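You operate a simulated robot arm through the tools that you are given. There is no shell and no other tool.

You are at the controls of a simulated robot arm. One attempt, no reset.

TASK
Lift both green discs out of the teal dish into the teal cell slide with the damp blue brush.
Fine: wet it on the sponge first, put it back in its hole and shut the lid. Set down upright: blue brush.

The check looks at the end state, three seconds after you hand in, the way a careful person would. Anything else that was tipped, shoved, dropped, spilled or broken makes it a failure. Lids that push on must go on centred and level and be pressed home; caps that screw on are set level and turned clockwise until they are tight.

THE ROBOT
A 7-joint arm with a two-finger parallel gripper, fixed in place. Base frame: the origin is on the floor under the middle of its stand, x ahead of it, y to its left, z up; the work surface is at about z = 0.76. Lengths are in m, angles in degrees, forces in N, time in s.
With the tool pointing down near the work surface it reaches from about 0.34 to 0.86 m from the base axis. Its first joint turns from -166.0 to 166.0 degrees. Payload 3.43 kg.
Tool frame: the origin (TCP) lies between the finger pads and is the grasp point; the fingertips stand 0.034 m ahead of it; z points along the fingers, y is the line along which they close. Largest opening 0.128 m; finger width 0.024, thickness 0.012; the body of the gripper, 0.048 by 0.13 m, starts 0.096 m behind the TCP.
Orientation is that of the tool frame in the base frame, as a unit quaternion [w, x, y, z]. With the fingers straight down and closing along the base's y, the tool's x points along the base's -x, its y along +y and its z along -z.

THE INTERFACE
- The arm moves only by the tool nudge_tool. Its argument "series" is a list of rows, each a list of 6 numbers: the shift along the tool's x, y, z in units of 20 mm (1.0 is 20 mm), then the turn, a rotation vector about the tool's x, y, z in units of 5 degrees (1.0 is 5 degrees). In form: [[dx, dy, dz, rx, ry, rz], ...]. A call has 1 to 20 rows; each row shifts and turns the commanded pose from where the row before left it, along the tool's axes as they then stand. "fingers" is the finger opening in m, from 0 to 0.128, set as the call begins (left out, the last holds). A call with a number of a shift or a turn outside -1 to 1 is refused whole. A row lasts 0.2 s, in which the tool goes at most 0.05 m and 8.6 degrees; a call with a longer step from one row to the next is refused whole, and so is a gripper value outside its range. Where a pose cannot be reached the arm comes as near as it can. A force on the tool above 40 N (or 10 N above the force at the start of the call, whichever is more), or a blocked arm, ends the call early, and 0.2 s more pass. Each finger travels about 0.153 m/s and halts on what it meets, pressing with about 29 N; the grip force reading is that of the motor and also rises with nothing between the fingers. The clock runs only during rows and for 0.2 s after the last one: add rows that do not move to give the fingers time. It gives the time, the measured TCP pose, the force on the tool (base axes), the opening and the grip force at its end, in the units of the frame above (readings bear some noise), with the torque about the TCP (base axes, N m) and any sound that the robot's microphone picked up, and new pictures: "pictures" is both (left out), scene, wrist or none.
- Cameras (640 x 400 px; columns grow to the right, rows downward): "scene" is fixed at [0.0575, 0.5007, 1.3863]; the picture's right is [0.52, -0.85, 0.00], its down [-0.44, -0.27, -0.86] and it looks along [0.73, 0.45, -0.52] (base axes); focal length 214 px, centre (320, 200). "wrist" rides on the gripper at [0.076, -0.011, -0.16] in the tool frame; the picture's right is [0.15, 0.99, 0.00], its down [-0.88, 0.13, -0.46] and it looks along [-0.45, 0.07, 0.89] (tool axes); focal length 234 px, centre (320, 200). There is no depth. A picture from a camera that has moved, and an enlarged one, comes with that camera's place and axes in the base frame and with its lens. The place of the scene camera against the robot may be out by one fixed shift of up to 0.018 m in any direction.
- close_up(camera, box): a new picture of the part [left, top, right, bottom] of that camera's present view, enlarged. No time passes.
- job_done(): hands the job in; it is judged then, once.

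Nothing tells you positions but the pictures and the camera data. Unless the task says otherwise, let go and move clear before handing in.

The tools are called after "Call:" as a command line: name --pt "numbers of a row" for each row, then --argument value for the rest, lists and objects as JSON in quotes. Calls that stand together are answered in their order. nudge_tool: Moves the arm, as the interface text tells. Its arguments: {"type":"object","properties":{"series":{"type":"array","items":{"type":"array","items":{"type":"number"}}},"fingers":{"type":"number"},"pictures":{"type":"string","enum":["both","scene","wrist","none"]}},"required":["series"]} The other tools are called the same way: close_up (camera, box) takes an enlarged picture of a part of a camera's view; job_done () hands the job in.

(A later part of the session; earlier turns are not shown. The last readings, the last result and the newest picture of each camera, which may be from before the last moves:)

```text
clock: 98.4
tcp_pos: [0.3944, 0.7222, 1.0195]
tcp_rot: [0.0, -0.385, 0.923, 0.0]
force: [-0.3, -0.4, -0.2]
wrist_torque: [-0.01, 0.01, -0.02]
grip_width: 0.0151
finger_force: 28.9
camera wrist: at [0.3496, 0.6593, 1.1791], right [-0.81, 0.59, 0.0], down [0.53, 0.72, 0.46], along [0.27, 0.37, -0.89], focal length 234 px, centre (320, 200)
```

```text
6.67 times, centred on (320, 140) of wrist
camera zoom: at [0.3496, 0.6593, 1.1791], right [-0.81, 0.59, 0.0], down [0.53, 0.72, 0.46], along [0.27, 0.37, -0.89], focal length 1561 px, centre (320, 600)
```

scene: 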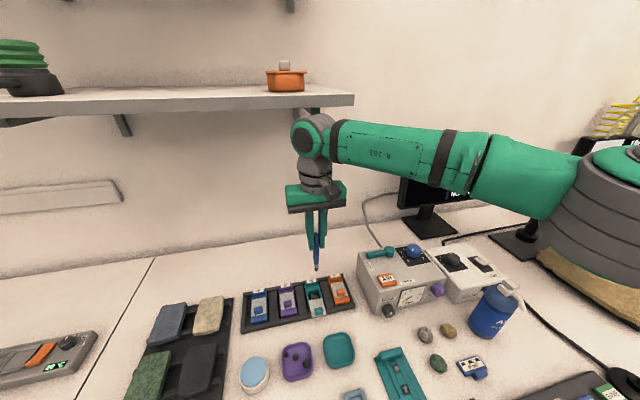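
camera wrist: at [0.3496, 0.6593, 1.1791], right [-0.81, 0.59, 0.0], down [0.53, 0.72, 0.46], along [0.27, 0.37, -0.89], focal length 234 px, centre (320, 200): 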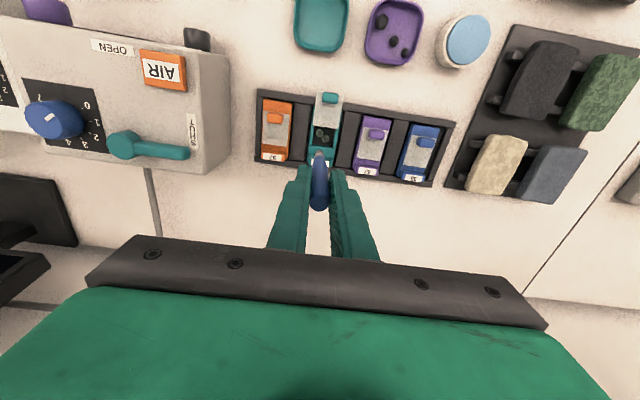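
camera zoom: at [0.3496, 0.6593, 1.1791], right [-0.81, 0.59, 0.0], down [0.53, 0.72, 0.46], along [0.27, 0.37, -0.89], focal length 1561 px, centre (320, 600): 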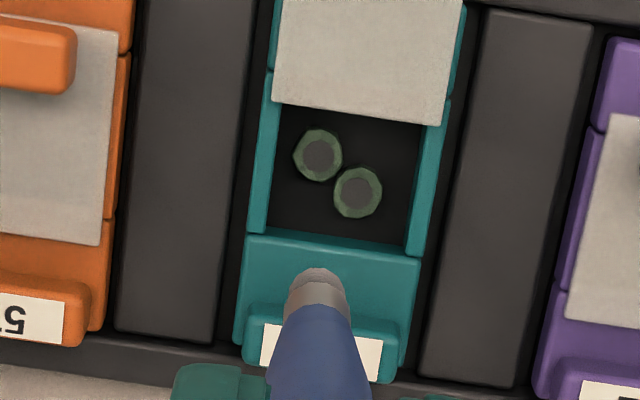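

Both discs are in the cell. Now I'll carry the brush back above its slot using the exact ledger displacement.

Call:
nudge_tool --pt "0 0 -0.45 0 0 0" --pt "0.77265 0.936 0 0 0 0" --pt "0.77265 0.936 0 0 0 0" --pt "0.77265 0.936 0 0 0 0" --pt "0.77265 0.936 0 0 0 0" --pt "0.77265 0.936 0 0 0 0" --pt "0.77265 0.936 0 0 0 0" --pt "0.77265 0.936 0 0 0 0" --pt "0.77265 0.936 0 0 0 0" --pt "0.77265 0.936 0 0 0 0" --pt "0.77265 0.936 0 0 0 0" --pt "0.77265 0.936 0 0 0 0" --pt "0.77265 0.936 0 0 0 0" --pt "0.77265 0.936 0 0 0 0" --pt "0.77265 0.936 0 0 0 0" --pt "0.77265 0.936 0 0 0 0" --pt "0.77265 0.936 0 0 0 0" --pt "0.77265 0.936 0 0 0 0" --pt "0 0 0 0 0 0"

Call:
close_up --camera "wrist" --box '[260, 95, 390, 185]'

Call:
close_up --camera "wrist" --box '[300, 120, 340, 170]'

```text
clock: 102.4
tcp_pos: [-0.0185, 0.7588, 1.0294]
tcp_rot: [0.0, -0.386, 0.922, 0.0]
force: [-0.4, 0.6, 0.5]
wrist_torque: [0.03, -0.02, -0.02]
grip_width: 0.0153
finger_force: 29.0
camera wrist: at [-0.0626, 0.6959, 1.1879], right [-0.81, 0.59, 0.0], down [0.53, 0.72, 0.46], along [0.27, 0.37, -0.89], focal length 234 px, centre (320, 200)
```

scene: 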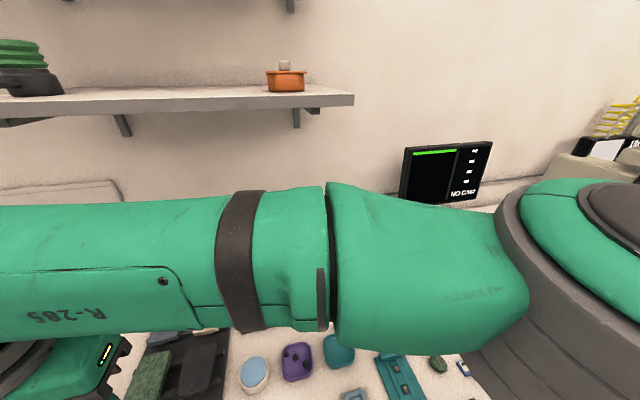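
wrist: 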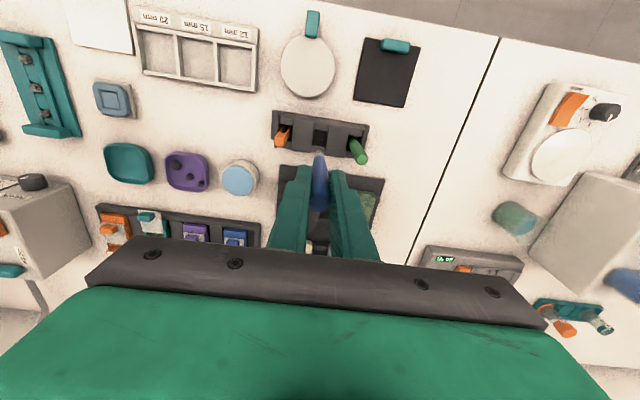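

```text
4.44 times, centred on (325, 140) of wrist
camera zoom: at [-0.0626, 0.6959, 1.1879], right [-0.81, 0.59, 0.0], down [0.53, 0.72, 0.46], along [0.27, 0.37, -0.89], focal length 1041 px, centre (298, 467)
```

zoom: 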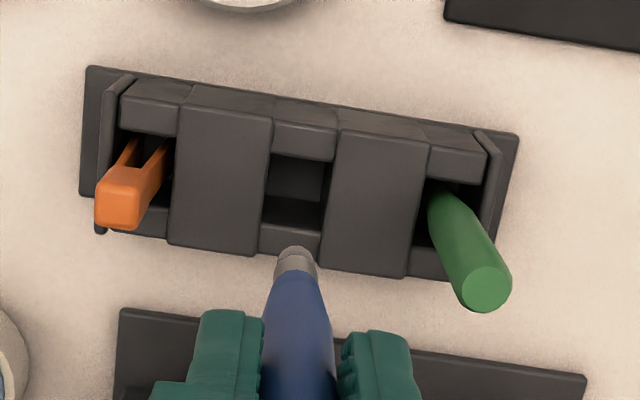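

```text
8.00 times, centred on (320, 145) of wrist
camera zoom: at [-0.0626, 0.6959, 1.1879], right [-0.81, 0.59, 0.0], down [0.53, 0.72, 0.46], along [0.27, 0.37, -0.89], focal length 1873 px, centre (320, 640)
```

zoom: 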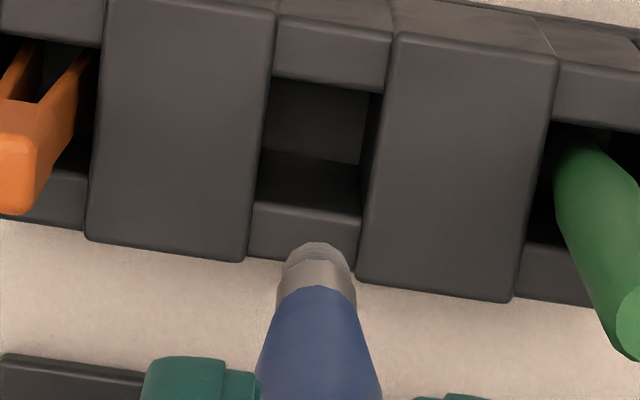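

The view nearly matches the one at pickup, off by about 1 mm. I'll let the arm settle and compare again.

Call:
nudge_tool --pt "0 0 0 0 0 0" --pt "0 0 0 0 0 0" --pt "0 0 0 0 0 0" --pt "0 0 0 0 0 0" --pictures "none"

Call:
close_up --camera "wrist" --box '[300, 120, 340, 170]'

```text
clock: 103.4
tcp_pos: [-0.0185, 0.7595, 1.0287]
tcp_rot: [0.0, -0.386, 0.923, 0.0]
force: [-0.3, -0.2, -0.5]
wrist_torque: [0.03, 0.02, 0.0]
grip_width: 0.0156
finger_force: 29.1
```

```text
8.00 times, centred on (320, 145) of wrist
camera zoom: at [-0.0625, 0.6958, 1.1879], right [-0.81, 0.59, 0.0], down [0.52, 0.72, 0.46], along [0.27, 0.37, -0.89], focal length 1873 px, centre (320, 640)
```

zoom: 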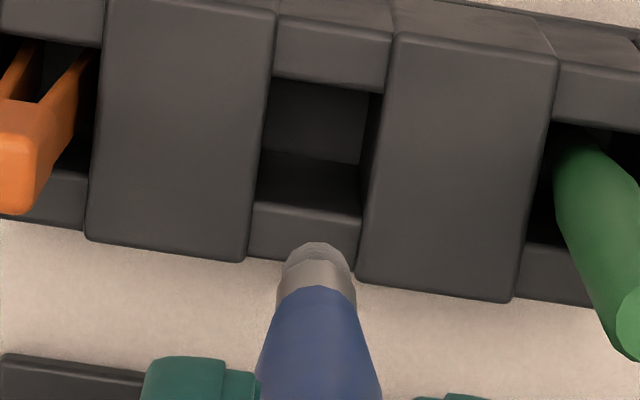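

I'll trim 1.3 mm to match the pickup view, then lower in stages into the slot.

Call:
nudge_tool --pt "-0.06 0.03 0 0 0 0" --pt "0 0 0 0 0 0" --pictures "none"

Call:
close_up --camera "wrist" --box '[300, 120, 340, 170]'

```text
clock: 104.0
tcp_pos: [-0.0173, 0.7611, 1.028]
tcp_rot: [0.0, -0.386, 0.922, 0.0]
force: [0.2, 0.5, -0.6]
wrist_torque: [-0.01, -0.01, 0.02]
grip_width: 0.0153
finger_force: 29.3
```

```text
8.00 times, centred on (320, 145) of wrist
camera zoom: at [-0.0617, 0.6968, 1.1879], right [-0.81, 0.59, 0.0], down [0.52, 0.72, 0.46], along [0.27, 0.37, -0.89], focal length 1873 px, centre (320, 640)
```

zoom: 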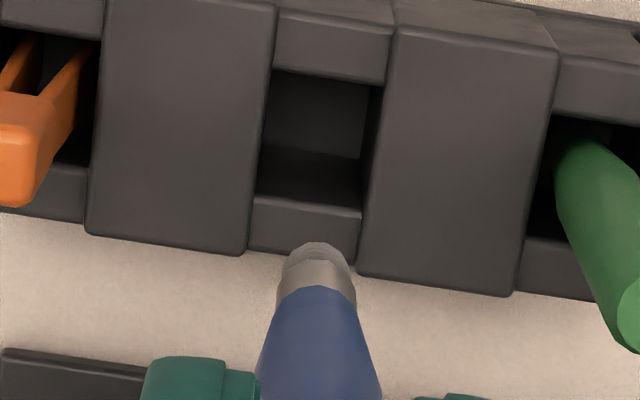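

The view now matches the pickup. Lowering 60 mm to the slot mouth.

Call:
nudge_tool --pt "0 0 0.5 0 0 0" --pt "0 0 0.5 0 0 0" --pt "0 0 0.5 0 0 0" --pt "0 0 0.5 0 0 0" --pt "0 0 0.5 0 0 0" --pt "0 0 0.5 0 0 0" --pt "0 0 0 0 0 0" --pictures "none"

Call:
close_up --camera "wrist" --box '[295, 110, 345, 170]'

```text
clock: 105.6
tcp_pos: [-0.0179, 0.7611, 0.969]
tcp_rot: [0.001, -0.386, 0.923, 0.0]
force: [0.2, 0.4, -0.1]
wrist_torque: [-0.02, -0.02, -0.01]
grip_width: 0.0154
finger_force: 29.0
```

```text
6.67 times, centred on (320, 140) of wrist
camera zoom: at [-0.062, 0.6966, 1.1278], right [-0.81, 0.59, 0.0], down [0.52, 0.72, 0.46], along [0.27, 0.37, -0.89], focal length 1561 px, centre (320, 600)
```

zoom: 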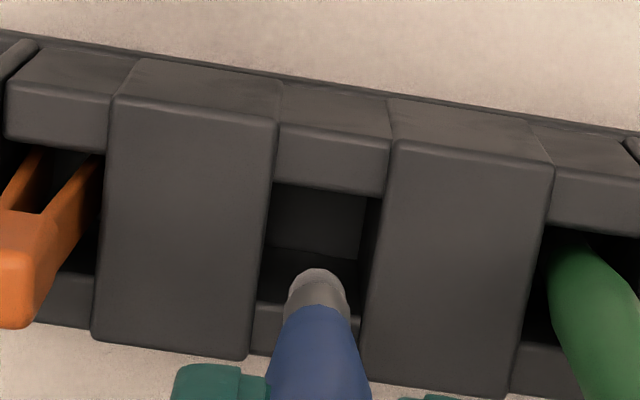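

Call:
nudge_tool --pt "0 0 0.4 0 0 0" --pt "0 0 0.4 0 0 0" --pt "0 0 0.4 0 0 0" --pt "0 0 0.4 0 0 0" --pt "0 0 0 0 0 0" --pictures "none"

Call:
close_up --camera "wrist" --box '[290, 110, 350, 180]'

```text
clock: 106.8
tcp_pos: [-0.0175, 0.76, 0.9367]
tcp_rot: [0.0, -0.385, 0.923, 0.001]
force: [-0.3, 0.0, -1.0]
wrist_torque: [0.0, 0.0, 0.0]
grip_width: 0.0155
finger_force: 28.2
```

```text
5.71 times, centred on (320, 145) of wrist
camera zoom: at [-0.0618, 0.6966, 1.0958], right [-0.81, 0.59, 0.0], down [0.52, 0.72, 0.46], along [0.27, 0.37, -0.89], focal length 1338 px, centre (320, 514)
```

zoom: 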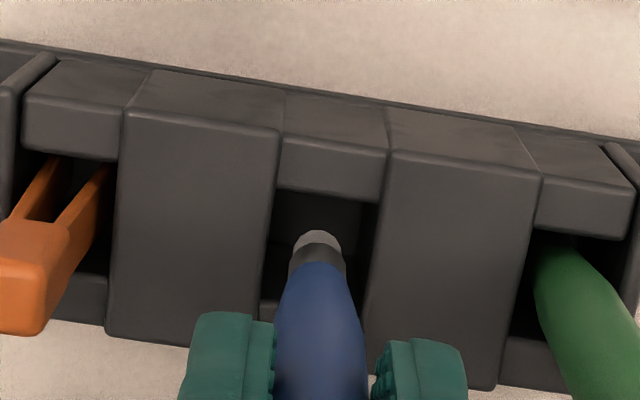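

Call:
nudge_tool --pt "-0.03 0 0.3 0 0 0" --pt "0 0 0.3 0 0 0" --pt "0 0 0.3 0 0 0" --pt "0 0 0.3 0 0 0" --pt "0 0 0.3 0 0 0" --pt "0 0 0 0 0 0" --pictures "none"

Call:
close_up --camera "wrist" --box '[280, 110, 360, 200]'

```text
clock: 108.2
tcp_pos: [-0.0155, 0.7601, 0.906]
tcp_rot: [0.0, -0.386, 0.922, 0.0]
force: [-0.7, 0.2, -0.9]
wrist_torque: [-0.02, 0.0, 0.0]
grip_width: 0.0151
finger_force: 28.4
```

```text
4.44 times, centred on (320, 155) of wrist
camera zoom: at [-0.0612, 0.6967, 1.0655], right [-0.81, 0.59, 0.0], down [0.52, 0.72, 0.46], along [0.27, 0.37, -0.89], focal length 1041 px, centre (320, 400)
```

zoom: 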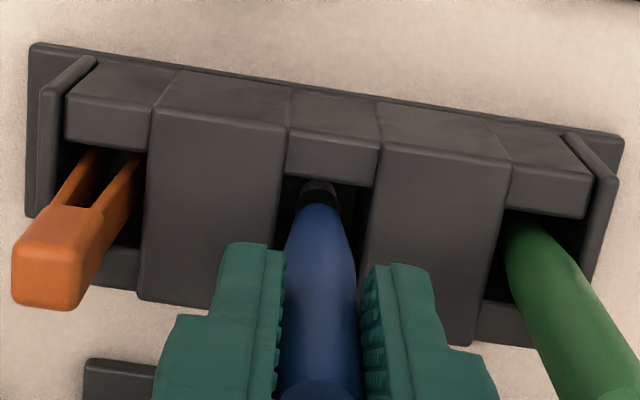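

Call:
nudge_tool --pt "0 0 0.2 0 0 0" --pt "0 0 0.2 0 0 0" --pt "0 0 0.2 0 0 0" --pt "0 0 0.1 0 0 0" --pt "0 0 0 0 0 0" --pictures "none"

Call:
close_up --camera "wrist" --box '[260, 110, 380, 220]'

```text
clock: 109.4
tcp_pos: [-0.016, 0.7605, 0.8928]
tcp_rot: [0.0, -0.386, 0.923, -0.001]
force: [0.8, -0.3, 2.3]
wrist_torque: [-0.08, -0.01, 0.0]
grip_width: 0.0154
finger_force: 28.8
```

```text
3.64 times, centred on (320, 165) of wrist
camera zoom: at [-0.0608, 0.6969, 1.0518], right [-0.81, 0.59, 0.0], down [0.52, 0.72, 0.46], along [0.27, 0.37, -0.89], focal length 852 px, centre (320, 327)
```

zoom: 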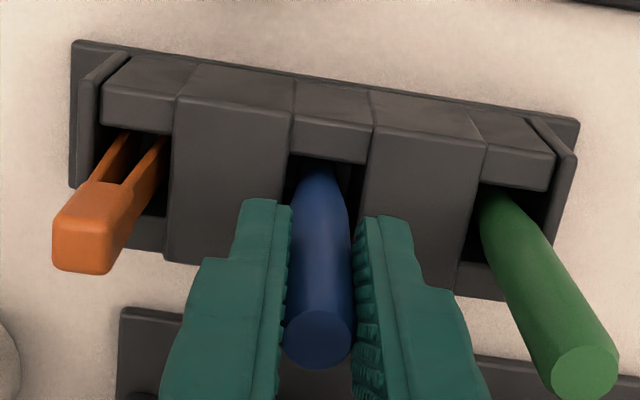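

Call:
nudge_tool --pt "0 0 0.03 0 0 0" --pt "0 0 0 0 0 0" --pt "0 0 0 0 0 0" --pictures "none"

Call:
close_up --camera "wrist" --box '[300, 125, 340, 165]'

```text
clock: 110.2
tcp_pos: [-0.0169, 0.7604, 0.8933]
tcp_rot: [0.0, -0.386, 0.922, 0.0]
force: [0.7, -1.1, 9.8]
wrist_torque: [-0.04, -0.05, 0.03]
grip_width: 0.0151
finger_force: 29.1
```

```text
10.00 times, centred on (320, 145) of wrist
camera zoom: at [-0.0608, 0.6969, 1.0516], right [-0.81, 0.59, 0.0], down [0.53, 0.72, 0.46], along [0.27, 0.37, -0.89], focal length 2342 px, centre (320, 750)
```

zoom: 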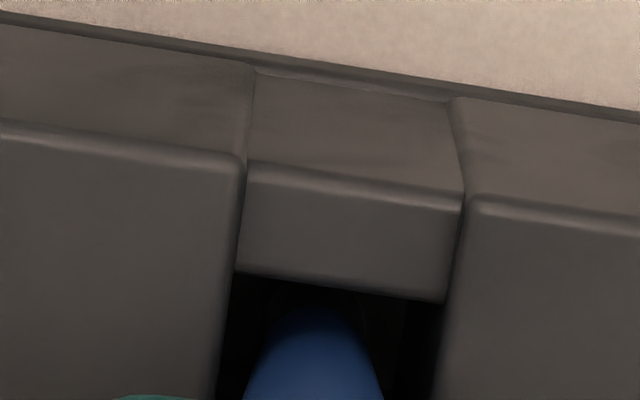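

The brush meets firm support at ~0.893 (the handle seems to have slid a few mm down in the grip when first pulled out). I'll ease off slightly and open the fingers.

Call:
nudge_tool --pt "0 0 -0.03 0 0 0" --pt "0 0 0 0 0 0" --pt "0 0 0 0 0 0" --pictures "none"

Call:
nudge_tool --pt "0 0 0 0 0 0" --pt "0 0 0 0 0 0" --fingers 0.02 --pictures "none"

Call:
close_up --camera "wrist" --box '[260, 110, 380, 220]'

```text
clock: 111.0
tcp_pos: [-0.0167, 0.76, 0.8923]
tcp_rot: [-0.001, -0.386, 0.922, -0.001]
force: [-0.6, 1.3, 5.3]
wrist_torque: [0.25, -0.01, 0.01]
grip_width: 0.0156
finger_force: 29.4
```

```text
clock: 111.6
tcp_pos: [-0.015, 0.7594, 0.8918]
tcp_rot: [0.0, -0.386, 0.923, 0.0]
force: [-0.6, 0.1, -0.3]
wrist_torque: [0.01, 0.0, -0.03]
grip_width: 0.0199
finger_force: 0.1
```

```text
3.64 times, centred on (320, 165) of wrist
camera zoom: at [-0.0607, 0.6968, 1.0515], right [-0.81, 0.59, 0.0], down [0.52, 0.72, 0.46], along [0.27, 0.37, -0.89], focal length 852 px, centre (320, 327)
```

zoom: 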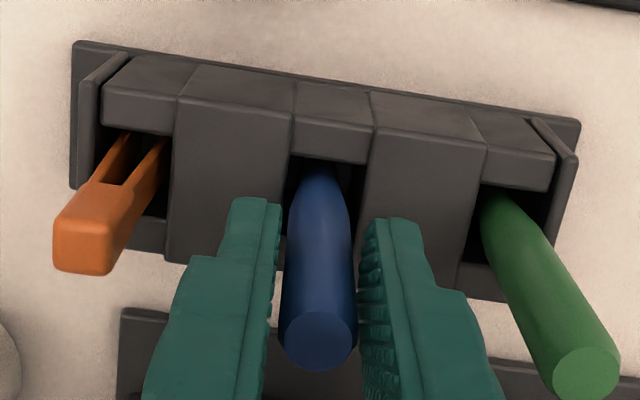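

The brush stands free. I'll open a bit more and rise straight up to compare with the view from before the grasp.

Call:
nudge_tool --pt "0 0 0 0 0 0" --pt "0 0 -0.5 0 0 0" --pt "0 0 -0.5 0 0 0" --pt "0 0 -0.5 0 0 0" --pt "0 0 -1 0 0 0" --pt "0 0 -1 0 0 0" --pt "0 0 -1 0 0 0" --pt "0 0 -1 0 0 0" --pt "0 0 -0.93 0 0 0" --pt "0 0 0 0 0 0" --fingers 0.04 --pictures "wrist"

Call:
close_up --camera "wrist" --box '[290, 120, 360, 180]'

Call:
close_up --camera "wrist" --box '[260, 95, 390, 185]'

```text
clock: 113.8
tcp_pos: [-0.015, 0.7614, 1.0204]
tcp_rot: [0.0, -0.385, 0.923, -0.001]
force: [-0.1, 0.3, -0.5]
wrist_torque: [-0.03, 0.01, -0.01]
grip_width: 0.0398
finger_force: 0.0
camera wrist: at [-0.0605, 0.6973, 1.1805], right [-0.81, 0.59, 0.0], down [0.52, 0.72, 0.46], along [0.27, 0.37, -0.89], focal length 234 px, centre (320, 200)
```

wrist: 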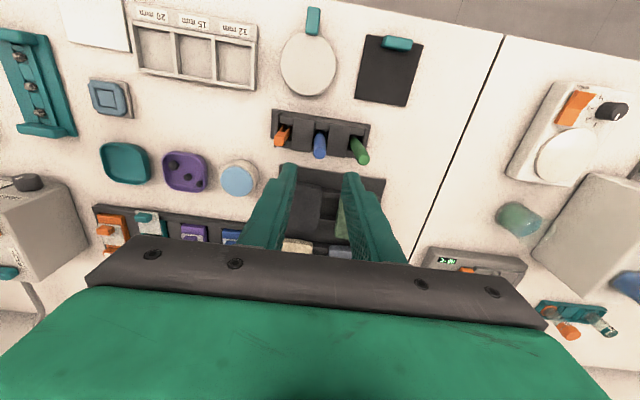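

```text
6.67 times, centred on (325, 150) of wrist
camera zoom: at [-0.0605, 0.6973, 1.1805], right [-0.81, 0.59, 0.0], down [0.52, 0.72, 0.46], along [0.27, 0.37, -0.89], focal length 1561 px, centre (287, 533)
```

zoom: 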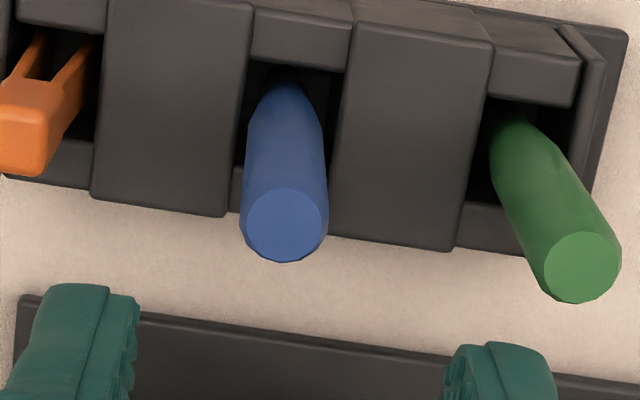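

```text
4.44 times, centred on (325, 140) of wrist
camera zoom: at [-0.0605, 0.6973, 1.1805], right [-0.81, 0.59, 0.0], down [0.52, 0.72, 0.46], along [0.27, 0.37, -0.89], focal length 1041 px, centre (298, 467)
```

zoom: 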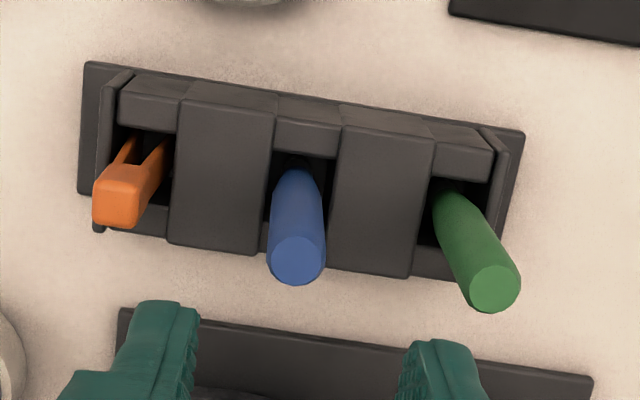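

The brush is back exactly where it was, upright in its slot. Now I'll move above the lid knob to slide it shut.

Call:
nudge_tool --pt "-0.631 -0.974 0 0 0 0" --pt "-0.631 -0.974 0 0 0 0" --pt "-0.631 -0.974 0 0 0 0" --pt "-0.631 -0.974 0 0 0 0" --pt "-0.631 -0.974 0 0 0 0" --pt "-0.631 -0.974 0 0 0 0" --pt "-0.631 -0.974 0 0 0 0" --pt "-0.631 -0.974 0 0 0 0" --pt "-0.631 -0.974 0 0 0 0" --pt "-0.631 -0.974 0 0 0 0" --pt "-0.631 -0.974 0 0 0 0" --pt "-0.631 -0.974 0 0 0 0" --pt "-0.631 -0.974 0 0 0 0" --pt "-0.631 -0.974 0 0 0 0" --pt "-0.631 -0.974 0 0 0 0" --pt "-0.631 -0.974 0 0 0 0" --pt "0 0 1 0 0 0" --pt "0 0 1 0 0 0" --pt "0 0 1 0 0 0" --pt "0 0 0 0 0 0" --fingers 0.05

Call:
close_up --camera "wrist" --box '[270, 110, 370, 220]'

Call:
close_up --camera "scene" --box '[290, 260, 345, 315]'

```text
clock: 118.0
tcp_pos: [0.3478, 0.6861, 0.961]
tcp_rot: [0.001, -0.385, 0.923, 0.0]
force: [-0.1, 0.2, 0.8]
wrist_torque: [0.03, 0.02, -0.04]
grip_width: 0.0502
finger_force: 0.2
camera wrist: at [0.3031, 0.622, 1.1198], right [-0.81, 0.59, 0.0], down [0.52, 0.72, 0.46], along [0.27, 0.37, -0.89], focal length 234 px, centre (320, 200)
```

scene: 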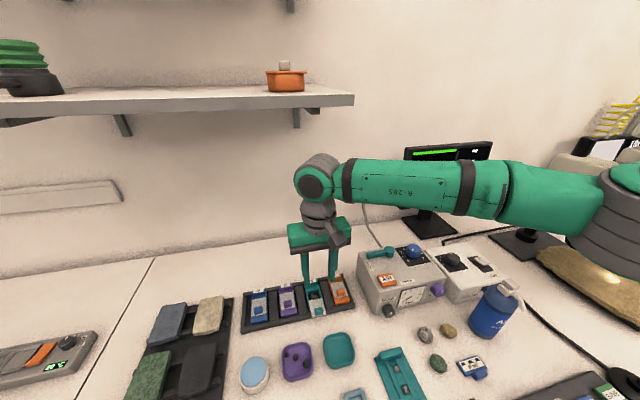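
wrist: 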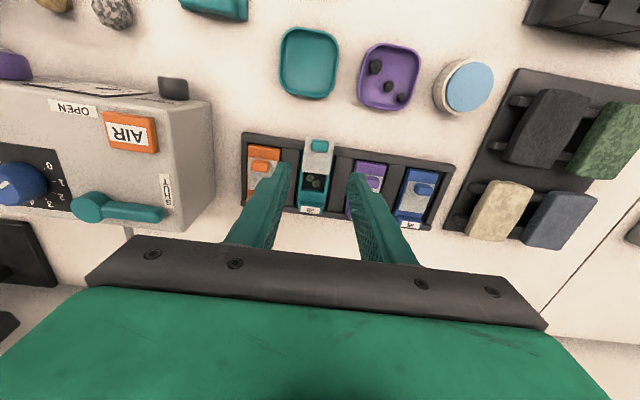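

```text
3.64 times, centred on (320, 165) of wrist
camera zoom: at [0.3031, 0.622, 1.1198], right [-0.81, 0.59, 0.0], down [0.52, 0.72, 0.46], along [0.27, 0.37, -0.89], focal length 852 px, centre (320, 327)
```

zoom: 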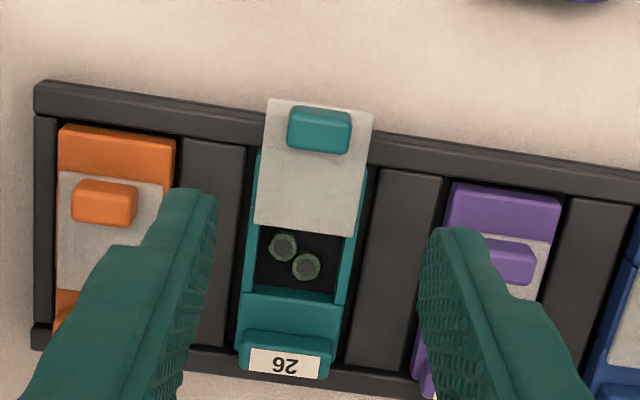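

```text
7.27 times, centred on (318, 288) of scene
camera zoom: at [0.0575, 0.5007, 1.3863], right [0.52, -0.85, 0.0], down [-0.44, -0.27, -0.86], along [0.73, 0.45, -0.52], focal length 1560 px, centre (338, -436)
```

zoom: 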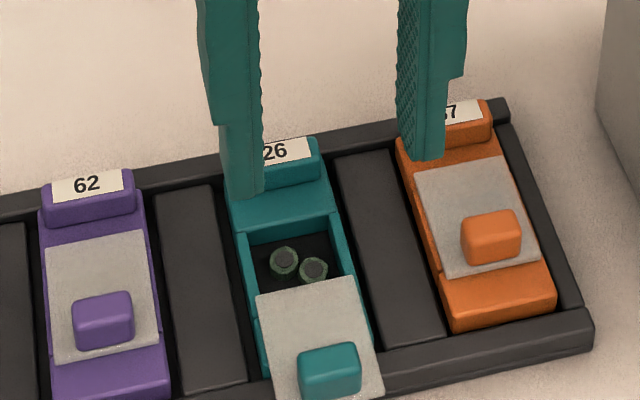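

Both discs sit low in the cell and I'm above the knob. Descending around it.

Call:
nudge_tool --pt "0 0 1 0 0 0" --pt "0 0 1 0 0 0" --pt "0 0 1 0 0 0" --pt "0 0 1 0 0 0" --pt "0 0 1 0 0 0" --pt "0 0 0.8 0 0 0" --pt "0 0 0 0 0 0" --fingers 0.04 --pictures "none"

Call:
close_up --camera "wrist" --box '[270, 140, 370, 240]'

Call:
close_up --camera "scene" --box '[295, 265, 345, 315]'

```text
clock: 119.6
tcp_pos: [0.3468, 0.686, 0.8451]
tcp_rot: [0.001, -0.386, 0.923, 0.001]
force: [-0.1, -0.3, 0.7]
wrist_torque: [0.0, 0.0, 0.01]
grip_width: 0.0398
finger_force: 0.1
```

```text
4.00 times, centred on (320, 190) of wrist
camera zoom: at [0.3028, 0.622, 1.0039], right [-0.81, 0.59, 0.0], down [0.52, 0.72, 0.46], along [0.27, 0.37, -0.89], focal length 937 px, centre (320, 240)
```

zoom: 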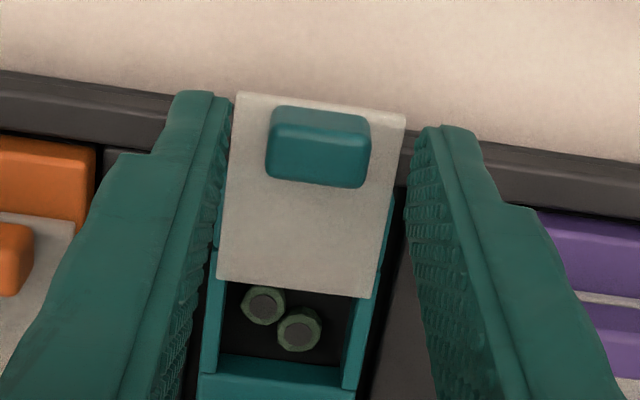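

```text
8.00 times, centred on (320, 290) of scene
camera zoom: at [0.0575, 0.5007, 1.3863], right [0.52, -0.85, 0.0], down [-0.44, -0.27, -0.86], along [0.73, 0.45, -0.52], focal length 1716 px, centre (320, -520)
```

zoom: 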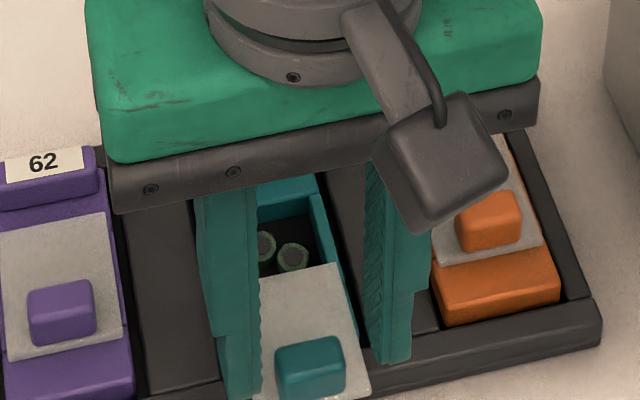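

Call:
nudge_tool --pt "0 0 0.4 0 0 0" --pt "0 0 0.2 0 0 0" --pt "0 0 0.15 0 0 0" --pt "0 0 0 0 0 0" --fingers 0.034 --pictures "none"

Call:
close_up --camera "wrist" --box '[280, 150, 370, 240]'

```text
clock: 120.6
tcp_pos: [0.3471, 0.6847, 0.8293]
tcp_rot: [0.0, -0.386, 0.922, -0.001]
force: [-0.2, -0.3, 0.5]
wrist_torque: [-0.01, -0.01, 0.01]
grip_width: 0.0339
finger_force: 0.0
```

```text
4.44 times, centred on (325, 195) of wrist
camera zoom: at [0.3028, 0.6216, 0.9891], right [-0.81, 0.59, 0.0], down [0.52, 0.72, 0.46], along [0.27, 0.37, -0.89], focal length 1041 px, centre (298, 222)
```

zoom: 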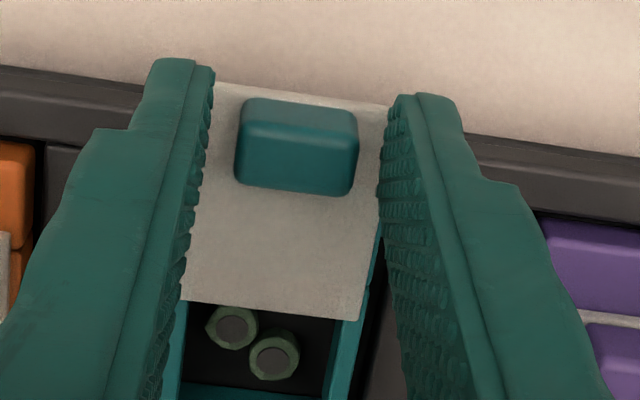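

Call:
nudge_tool --pt "0 0.035 0 0 0 0" --pt "0 0 0 0 0 0" --pt "0 0 0 0 0 0" --fingers 0.028 --pictures "none"

Call:
nudge_tool --pt "0 0 0 0 0 0" --pt "0 0 0 0 0 0" --fingers 0.018 --pictures "none"

Call:
close_up --camera "wrist" --box '[280, 150, 370, 240]'

```text
clock: 121.4
tcp_pos: [0.346, 0.6861, 0.8297]
tcp_rot: [0.0, -0.386, 0.923, 0.0]
force: [0.2, 0.9, 0.0]
wrist_torque: [-0.01, -0.02, 0.0]
grip_width: 0.0282
finger_force: 0.1
```

```text
clock: 122.0
tcp_pos: [0.3458, 0.6848, 0.8299]
tcp_rot: [0.0, -0.386, 0.923, 0.0]
force: [-0.8, -0.3, 0.4]
wrist_torque: [-0.04, 0.01, 0.0]
grip_width: 0.0226
finger_force: 29.3
```

```text
4.44 times, centred on (325, 195) of wrist
camera zoom: at [0.3023, 0.622, 0.9891], right [-0.81, 0.59, 0.0], down [0.53, 0.72, 0.46], along [0.27, 0.37, -0.89], focal length 1041 px, centre (298, 222)
```

zoom: 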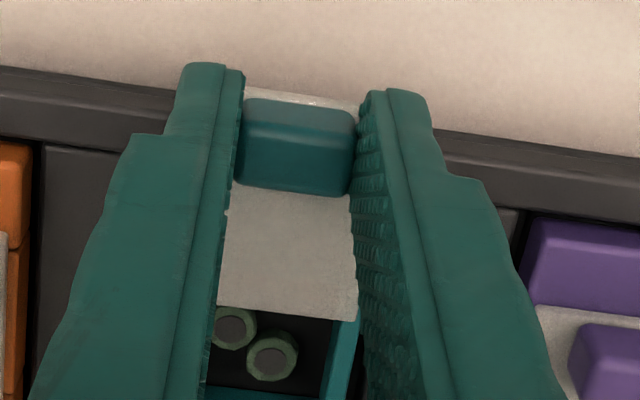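

Knob gripped again. I'll slide the lid back toward the label in small steps, to the original closed position (≈42.7 mm).

Call:
nudge_tool --pt "-0.15 0 0 0 0 0" --pt "-0.2 0 0 0 0 0" --pt "-0.2 0 0 0 0 0" --pt "-0.2 0 0 0 0 0" --pt "-0.2 0 0 0 0 0" --pt "0 0 0 0 0 0" --pictures "none"

Call:
close_up --camera "wrist" --box '[280, 150, 370, 240]'

Call:
close_up --camera "scene" --box '[295, 265, 345, 315]'

```text
clock: 123.4
tcp_pos: [0.3598, 0.699, 0.8301]
tcp_rot: [0.0, -0.386, 0.923, 0.0]
force: [-0.4, -0.3, 0.0]
wrist_torque: [-0.01, 0.04, 0.02]
grip_width: 0.0225
finger_force: 29.0
```

```text
4.44 times, centred on (325, 195) of wrist
camera zoom: at [0.3159, 0.6357, 0.9893], right [-0.81, 0.59, 0.0], down [0.52, 0.72, 0.46], along [0.27, 0.37, -0.89], focal length 1041 px, centre (298, 222)
```

zoom: 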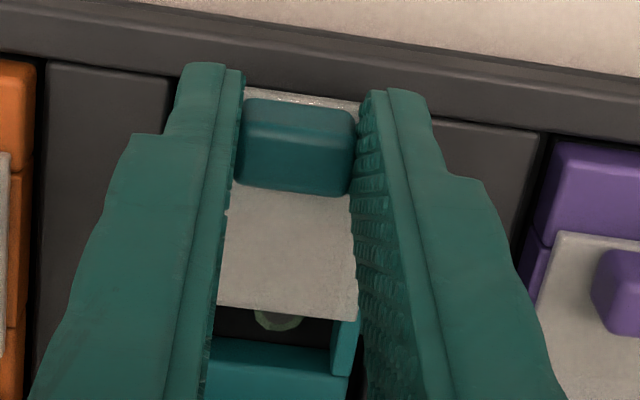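

```text
8.00 times, centred on (320, 290) of scene
camera zoom: at [0.0575, 0.5007, 1.3863], right [0.52, -0.85, 0.0], down [-0.44, -0.27, -0.86], along [0.73, 0.45, -0.52], focal length 1716 px, centre (320, -520)
```

zoom: 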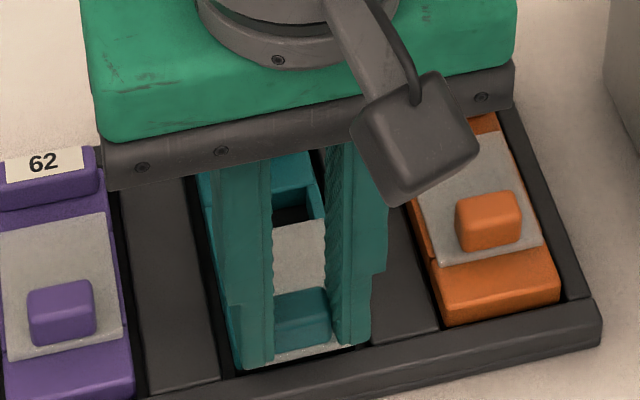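

Sliding smoothly with no resistance. Continuing to close.

Call:
nudge_tool --pt "-0.2 0 0 0 0 0" --pt "-0.2 0 0 0 0 0" --pt "-0.2 0 0 0 0 0" --pt "-0.2 0 0 0 0 0" --pt "-0.1 -0.01 0 0 0 0" --pt "0 0 0 0 0 0" --pictures "none"

Call:
close_up --camera "wrist" --box '[280, 150, 370, 220]'

Call:
close_up --camera "scene" --box '[295, 265, 345, 315]'

```text
clock: 124.8
tcp_pos: [0.3723, 0.7121, 0.8304]
tcp_rot: [0.0, -0.386, 0.922, 0.0]
force: [-0.4, 0.2, -0.3]
wrist_torque: [0.03, -0.01, 0.02]
grip_width: 0.0226
finger_force: 28.2
```

```text
5.71 times, centred on (325, 185) of wrist
camera zoom: at [0.3284, 0.6481, 0.9891], right [-0.81, 0.59, 0.0], down [0.53, 0.72, 0.46], along [0.27, 0.37, -0.89], focal length 1338 px, centre (291, 286)
```

zoom: 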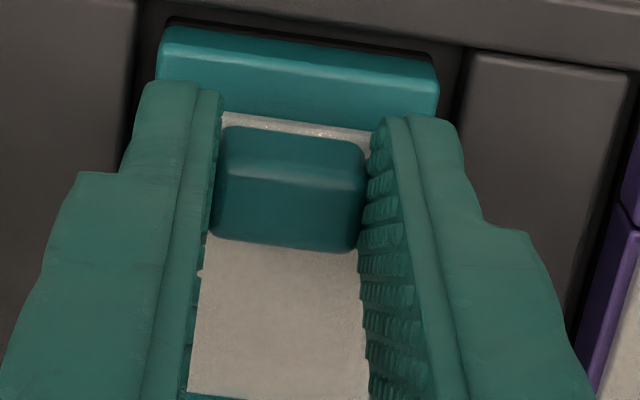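

```text
8.00 times, centred on (320, 290) of scene
camera zoom: at [0.0575, 0.5007, 1.3863], right [0.52, -0.85, 0.0], down [-0.44, -0.27, -0.86], along [0.73, 0.45, -0.52], focal length 1716 px, centre (320, -520)
```

zoom: 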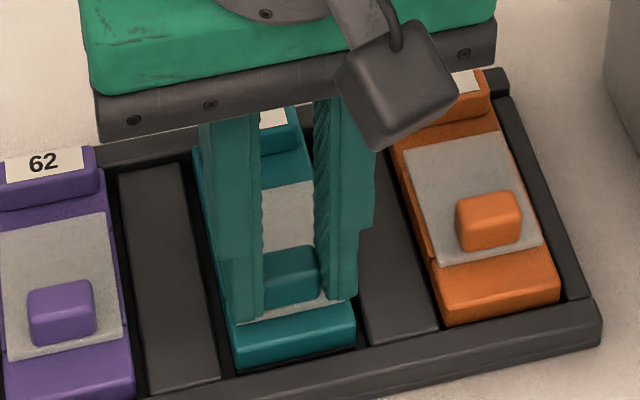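

About 5.7 mm to go. Finishing in small steps and watching the force for a stop.

Call:
nudge_tool --pt "-0.1 0 0 0 0 0" --pt "-0.1 0 0 0 0 0" --pt "0 0 0 0 0 0" --pictures "none"

Call:
close_up --camera "wrist" --box '[280, 150, 370, 220]'

Call:
close_up --camera "scene" --box '[300, 270, 350, 310]'

```text
clock: 125.6
tcp_pos: [0.3759, 0.7138, 0.8296]
tcp_rot: [0.0, -0.387, 0.922, 0.0]
force: [-0.3, 0.4, -0.3]
wrist_torque: [-0.02, 0.02, -0.02]
grip_width: 0.0223
finger_force: 28.9
```

```text
5.71 times, centred on (325, 185) of wrist
camera zoom: at [0.3312, 0.651, 0.9891], right [-0.81, 0.59, 0.0], down [0.52, 0.72, 0.46], along [0.27, 0.37, -0.89], focal length 1338 px, centre (291, 286)
```

zoom: 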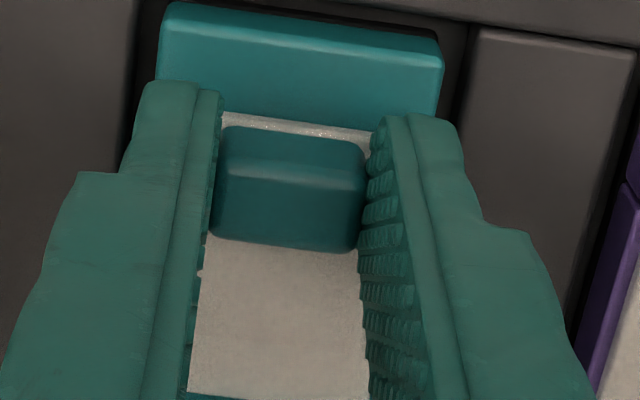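

```text
10.00 times, centred on (325, 290) of scene
camera zoom: at [0.0575, 0.5007, 1.3863], right [0.52, -0.85, 0.0], down [-0.44, -0.27, -0.86], along [0.73, 0.45, -0.52], focal length 2145 px, centre (270, -700)
```

zoom: 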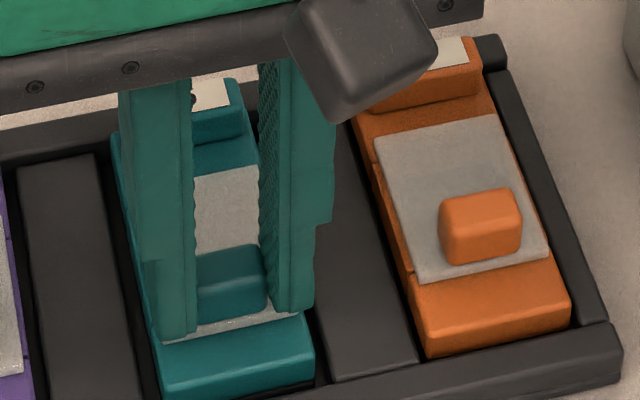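

The lid is about 2 mm short of its original closed position. I'll push the rest in 1 mm steps and watch for a stop.

Call:
nudge_tool --pt "-0.05 0 0 0 0 0" --pt "0 0 0 0 0 0" --pictures "none"

Call:
nudge_tool --pt "-0.04 0 0 0 0 0" --pt "0 0 0 0 0 0" --pt "0 0 0 0 0 0" --pictures "none"

Call:
close_up --camera "wrist" --box '[280, 150, 370, 220]'

Call:
close_up --camera "scene" --box '[300, 270, 350, 310]'

```text
clock: 126.2
tcp_pos: [0.3772, 0.7155, 0.8285]
tcp_rot: [0.0, -0.386, 0.922, 0.0]
force: [-0.4, -0.2, 0.8]
wrist_torque: [0.02, 0.02, 0.02]
grip_width: 0.0226
finger_force: 28.7
```

```text
clock: 127.0
tcp_pos: [0.377, 0.7167, 0.8292]
tcp_rot: [0.0, -0.386, 0.922, 0.0]
force: [1.3, -0.4, 0.6]
wrist_torque: [0.01, -0.04, 0.0]
grip_width: 0.0229
finger_force: 29.2
```

```text
5.71 times, centred on (325, 185) of wrist
camera zoom: at [0.3326, 0.6523, 0.9891], right [-0.81, 0.59, 0.0], down [0.53, 0.72, 0.46], along [0.27, 0.37, -0.89], focal length 1338 px, centre (291, 286)
```

zoom: 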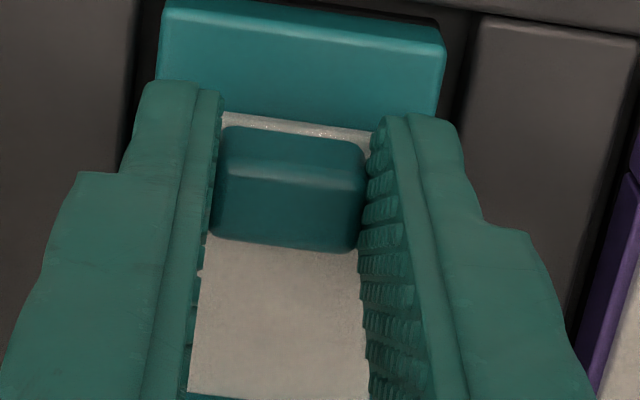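

```text
10.00 times, centred on (325, 290) of scene
camera zoom: at [0.0575, 0.5007, 1.3863], right [0.52, -0.85, 0.0], down [-0.44, -0.27, -0.86], along [0.73, 0.45, -0.52], focal length 2145 px, centre (270, -700)
```

zoom: 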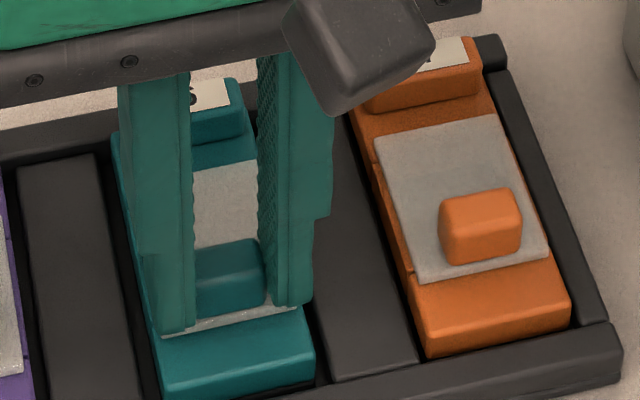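

Call:
nudge_tool --pt "-0.05 0 0 0 0 0" --pt "0 0 0 0 0 0" --pt "0 0 0 0 0 0" --pictures "none"

Call:
close_up --camera "wrist" --box '[280, 150, 370, 220]'

Call:
close_up --camera "scene" --box '[300, 270, 350, 310]'

```text
clock: 127.8
tcp_pos: [0.3778, 0.7166, 0.8303]
tcp_rot: [-0.001, -0.386, 0.923, 0.0]
force: [0.1, -1.9, 2.9]
wrist_torque: [-0.01, -0.05, 0.0]
grip_width: 0.0225
finger_force: 28.9
```

```text
5.71 times, centred on (325, 185) of wrist
camera zoom: at [0.3332, 0.6531, 0.989], right [-0.81, 0.59, 0.0], down [0.53, 0.72, 0.46], along [0.27, 0.37, -0.89], focal length 1338 px, centre (291, 286)
```

zoom: 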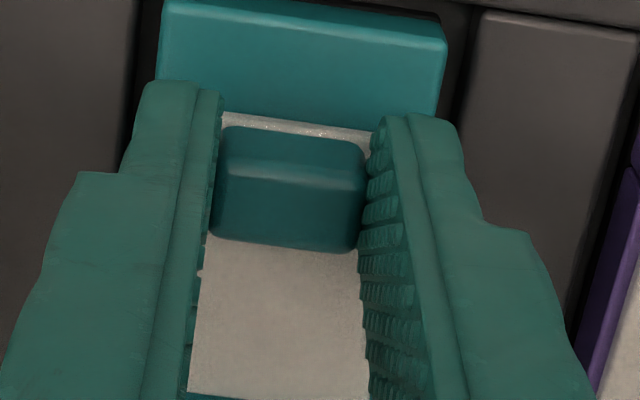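

```text
10.00 times, centred on (325, 290) of scene
camera zoom: at [0.0575, 0.5007, 1.3863], right [0.52, -0.85, 0.0], down [-0.44, -0.27, -0.86], along [0.73, 0.45, -0.52], focal length 2145 px, centre (270, -700)
```

zoom: 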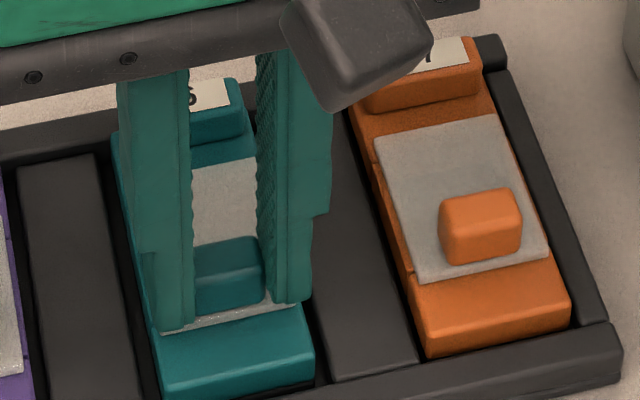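

The lid is back at its original closed position and met a slight resistance. I'll release the knob, rise, and compare with the neighbouring lids.

Call:
nudge_tool --pt "0.02 0 0 0 0 0" --pt "0 0 0 0 0 0" --pictures "none"

Call:
nudge_tool --pt "0 0 0 0 0 0" --pt "0 0 0 0 0 0" --pt "0 0 -0.5 0 0 0" --pt "0 0 -1 0 0 0" --pt "0 0 -1 0 0 0" --pt "0 0 -1 0 0 0" --pt "0 0 -1 0 0 0" --pt "0 0 -1 0 0 0" --pt "0 0 0 0 0 0" --fingers 0.06

Call:
close_up --camera "wrist" --box '[235, 90, 385, 200]'

Call:
close_up --camera "scene" --box '[240, 265, 360, 335]'

```text
clock: 128.4
tcp_pos: [0.3785, 0.7162, 0.8298]
tcp_rot: [0.0, -0.386, 0.923, 0.0]
force: [1.1, -0.9, 1.0]
wrist_torque: [-0.03, -0.02, -0.04]
grip_width: 0.0224
finger_force: 29.0
```

```text
clock: 130.4
tcp_pos: [0.3771, 0.7158, 0.9406]
tcp_rot: [0.0, -0.386, 0.923, 0.001]
force: [-0.3, -0.6, -0.4]
wrist_torque: [0.0, 0.0, 0.02]
grip_width: 0.0599
finger_force: 0.0
camera wrist: at [0.3333, 0.6527, 1.0997], right [-0.81, 0.59, 0.0], down [0.53, 0.72, 0.46], along [0.27, 0.37, -0.89], focal length 234 px, centre (320, 200)
```

scene: 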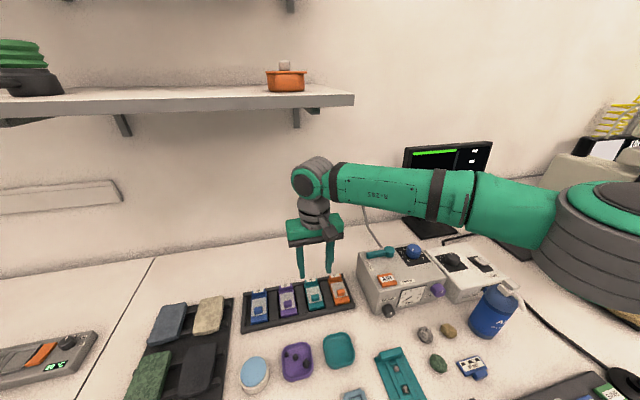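
wrist: 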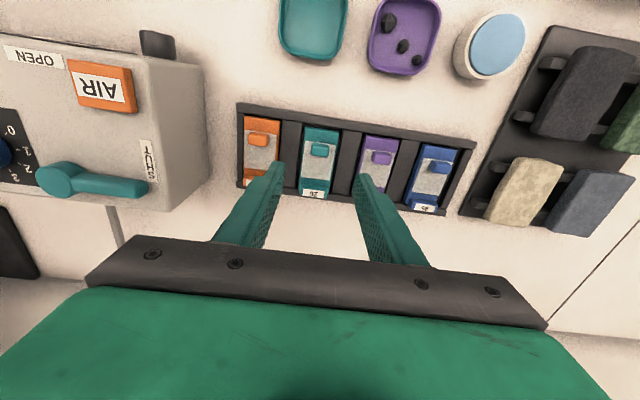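

```text
3.64 times, centred on (310, 145) of wrist
camera zoom: at [0.3333, 0.6527, 1.0997], right [-0.81, 0.59, 0.0], down [0.53, 0.72, 0.46], along [0.27, 0.37, -0.89], focal length 852 px, centre (356, 400)
```

zoom: 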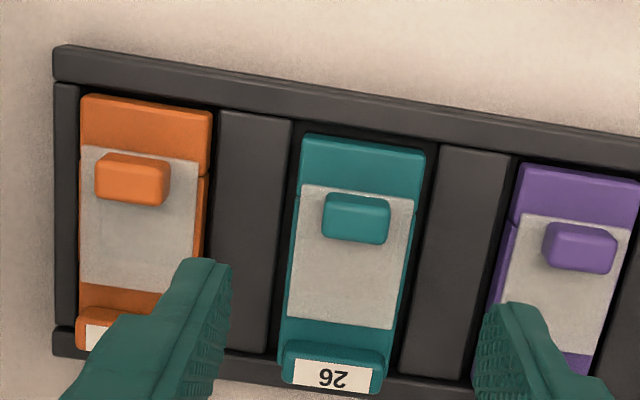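

```text
5.33 times, centred on (300, 300) of scene
camera zoom: at [0.0575, 0.5007, 1.3863], right [0.52, -0.85, 0.0], down [-0.44, -0.27, -0.86], along [0.73, 0.45, -0.52], focal length 1144 px, centre (427, -333)
```

zoom: 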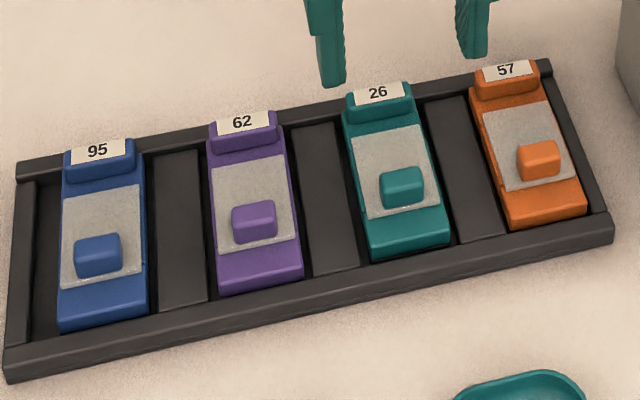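

Call:
close_up --camera "wrist" --box '[295, 118, 345, 168]'

Call:
close_up --camera "wrist" --box '[355, 125, 405, 175]'

Call:
close_up --camera "wrist" --box '[240, 110, 290, 160]'

Call:
close_up --camera "scene" --box '[295, 270, 355, 320]'

```text
8.00 times, centred on (320, 143) of wrist
camera zoom: at [0.3333, 0.6527, 1.0997], right [-0.81, 0.59, 0.0], down [0.53, 0.72, 0.46], along [0.27, 0.37, -0.89], focal length 1873 px, centre (320, 656)
```

zoom: 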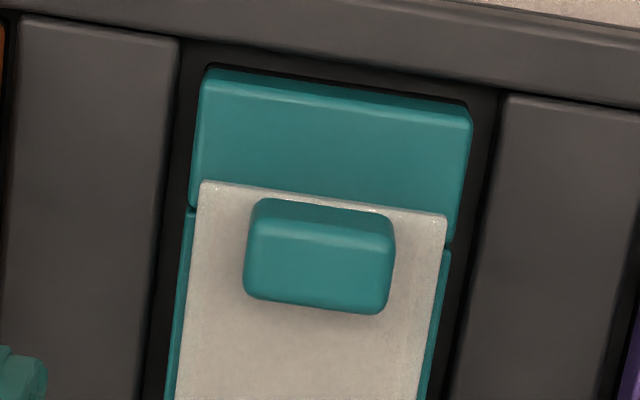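

```text
8.00 times, centred on (380, 150) of wrist
camera zoom: at [0.3333, 0.6527, 1.0997], right [-0.81, 0.59, 0.0], down [0.53, 0.72, 0.46], along [0.27, 0.37, -0.89], focal length 1873 px, centre (-160, 600)
```

zoom: 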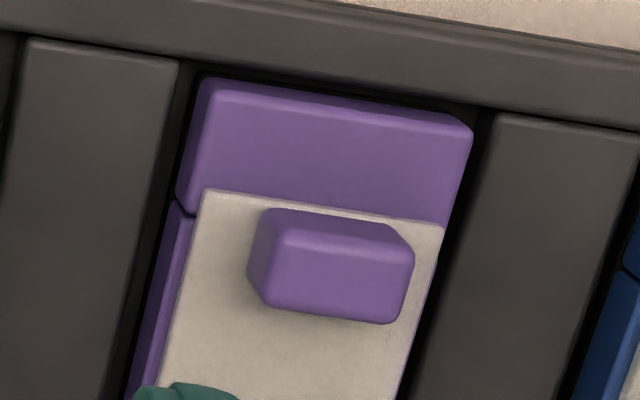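

```text
8.00 times, centred on (265, 135) of wrist
camera zoom: at [0.3333, 0.6527, 1.0997], right [-0.81, 0.59, 0.0], down [0.53, 0.72, 0.46], along [0.27, 0.37, -0.89], focal length 1873 px, centre (760, 720)
```

zoom: 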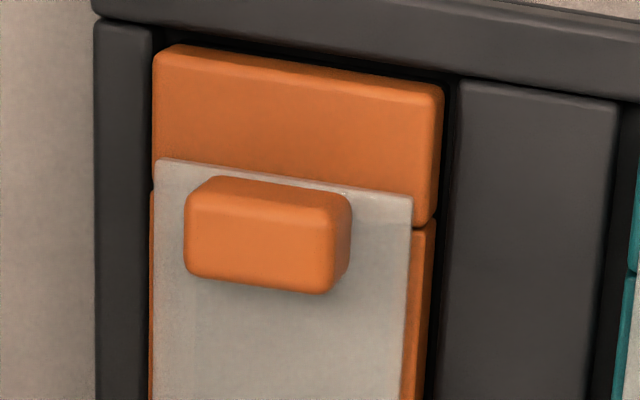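

```text
8.00 times, centred on (325, 295) of scene
camera zoom: at [0.0575, 0.5007, 1.3863], right [0.52, -0.85, 0.0], down [-0.44, -0.27, -0.86], along [0.73, 0.45, -0.52], focal length 1716 px, centre (280, -560)
```

zoom: 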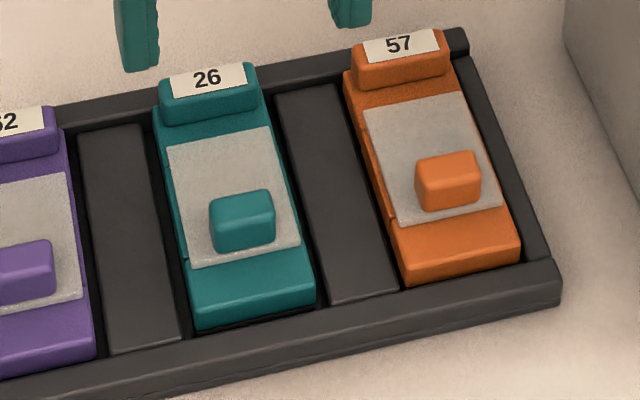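

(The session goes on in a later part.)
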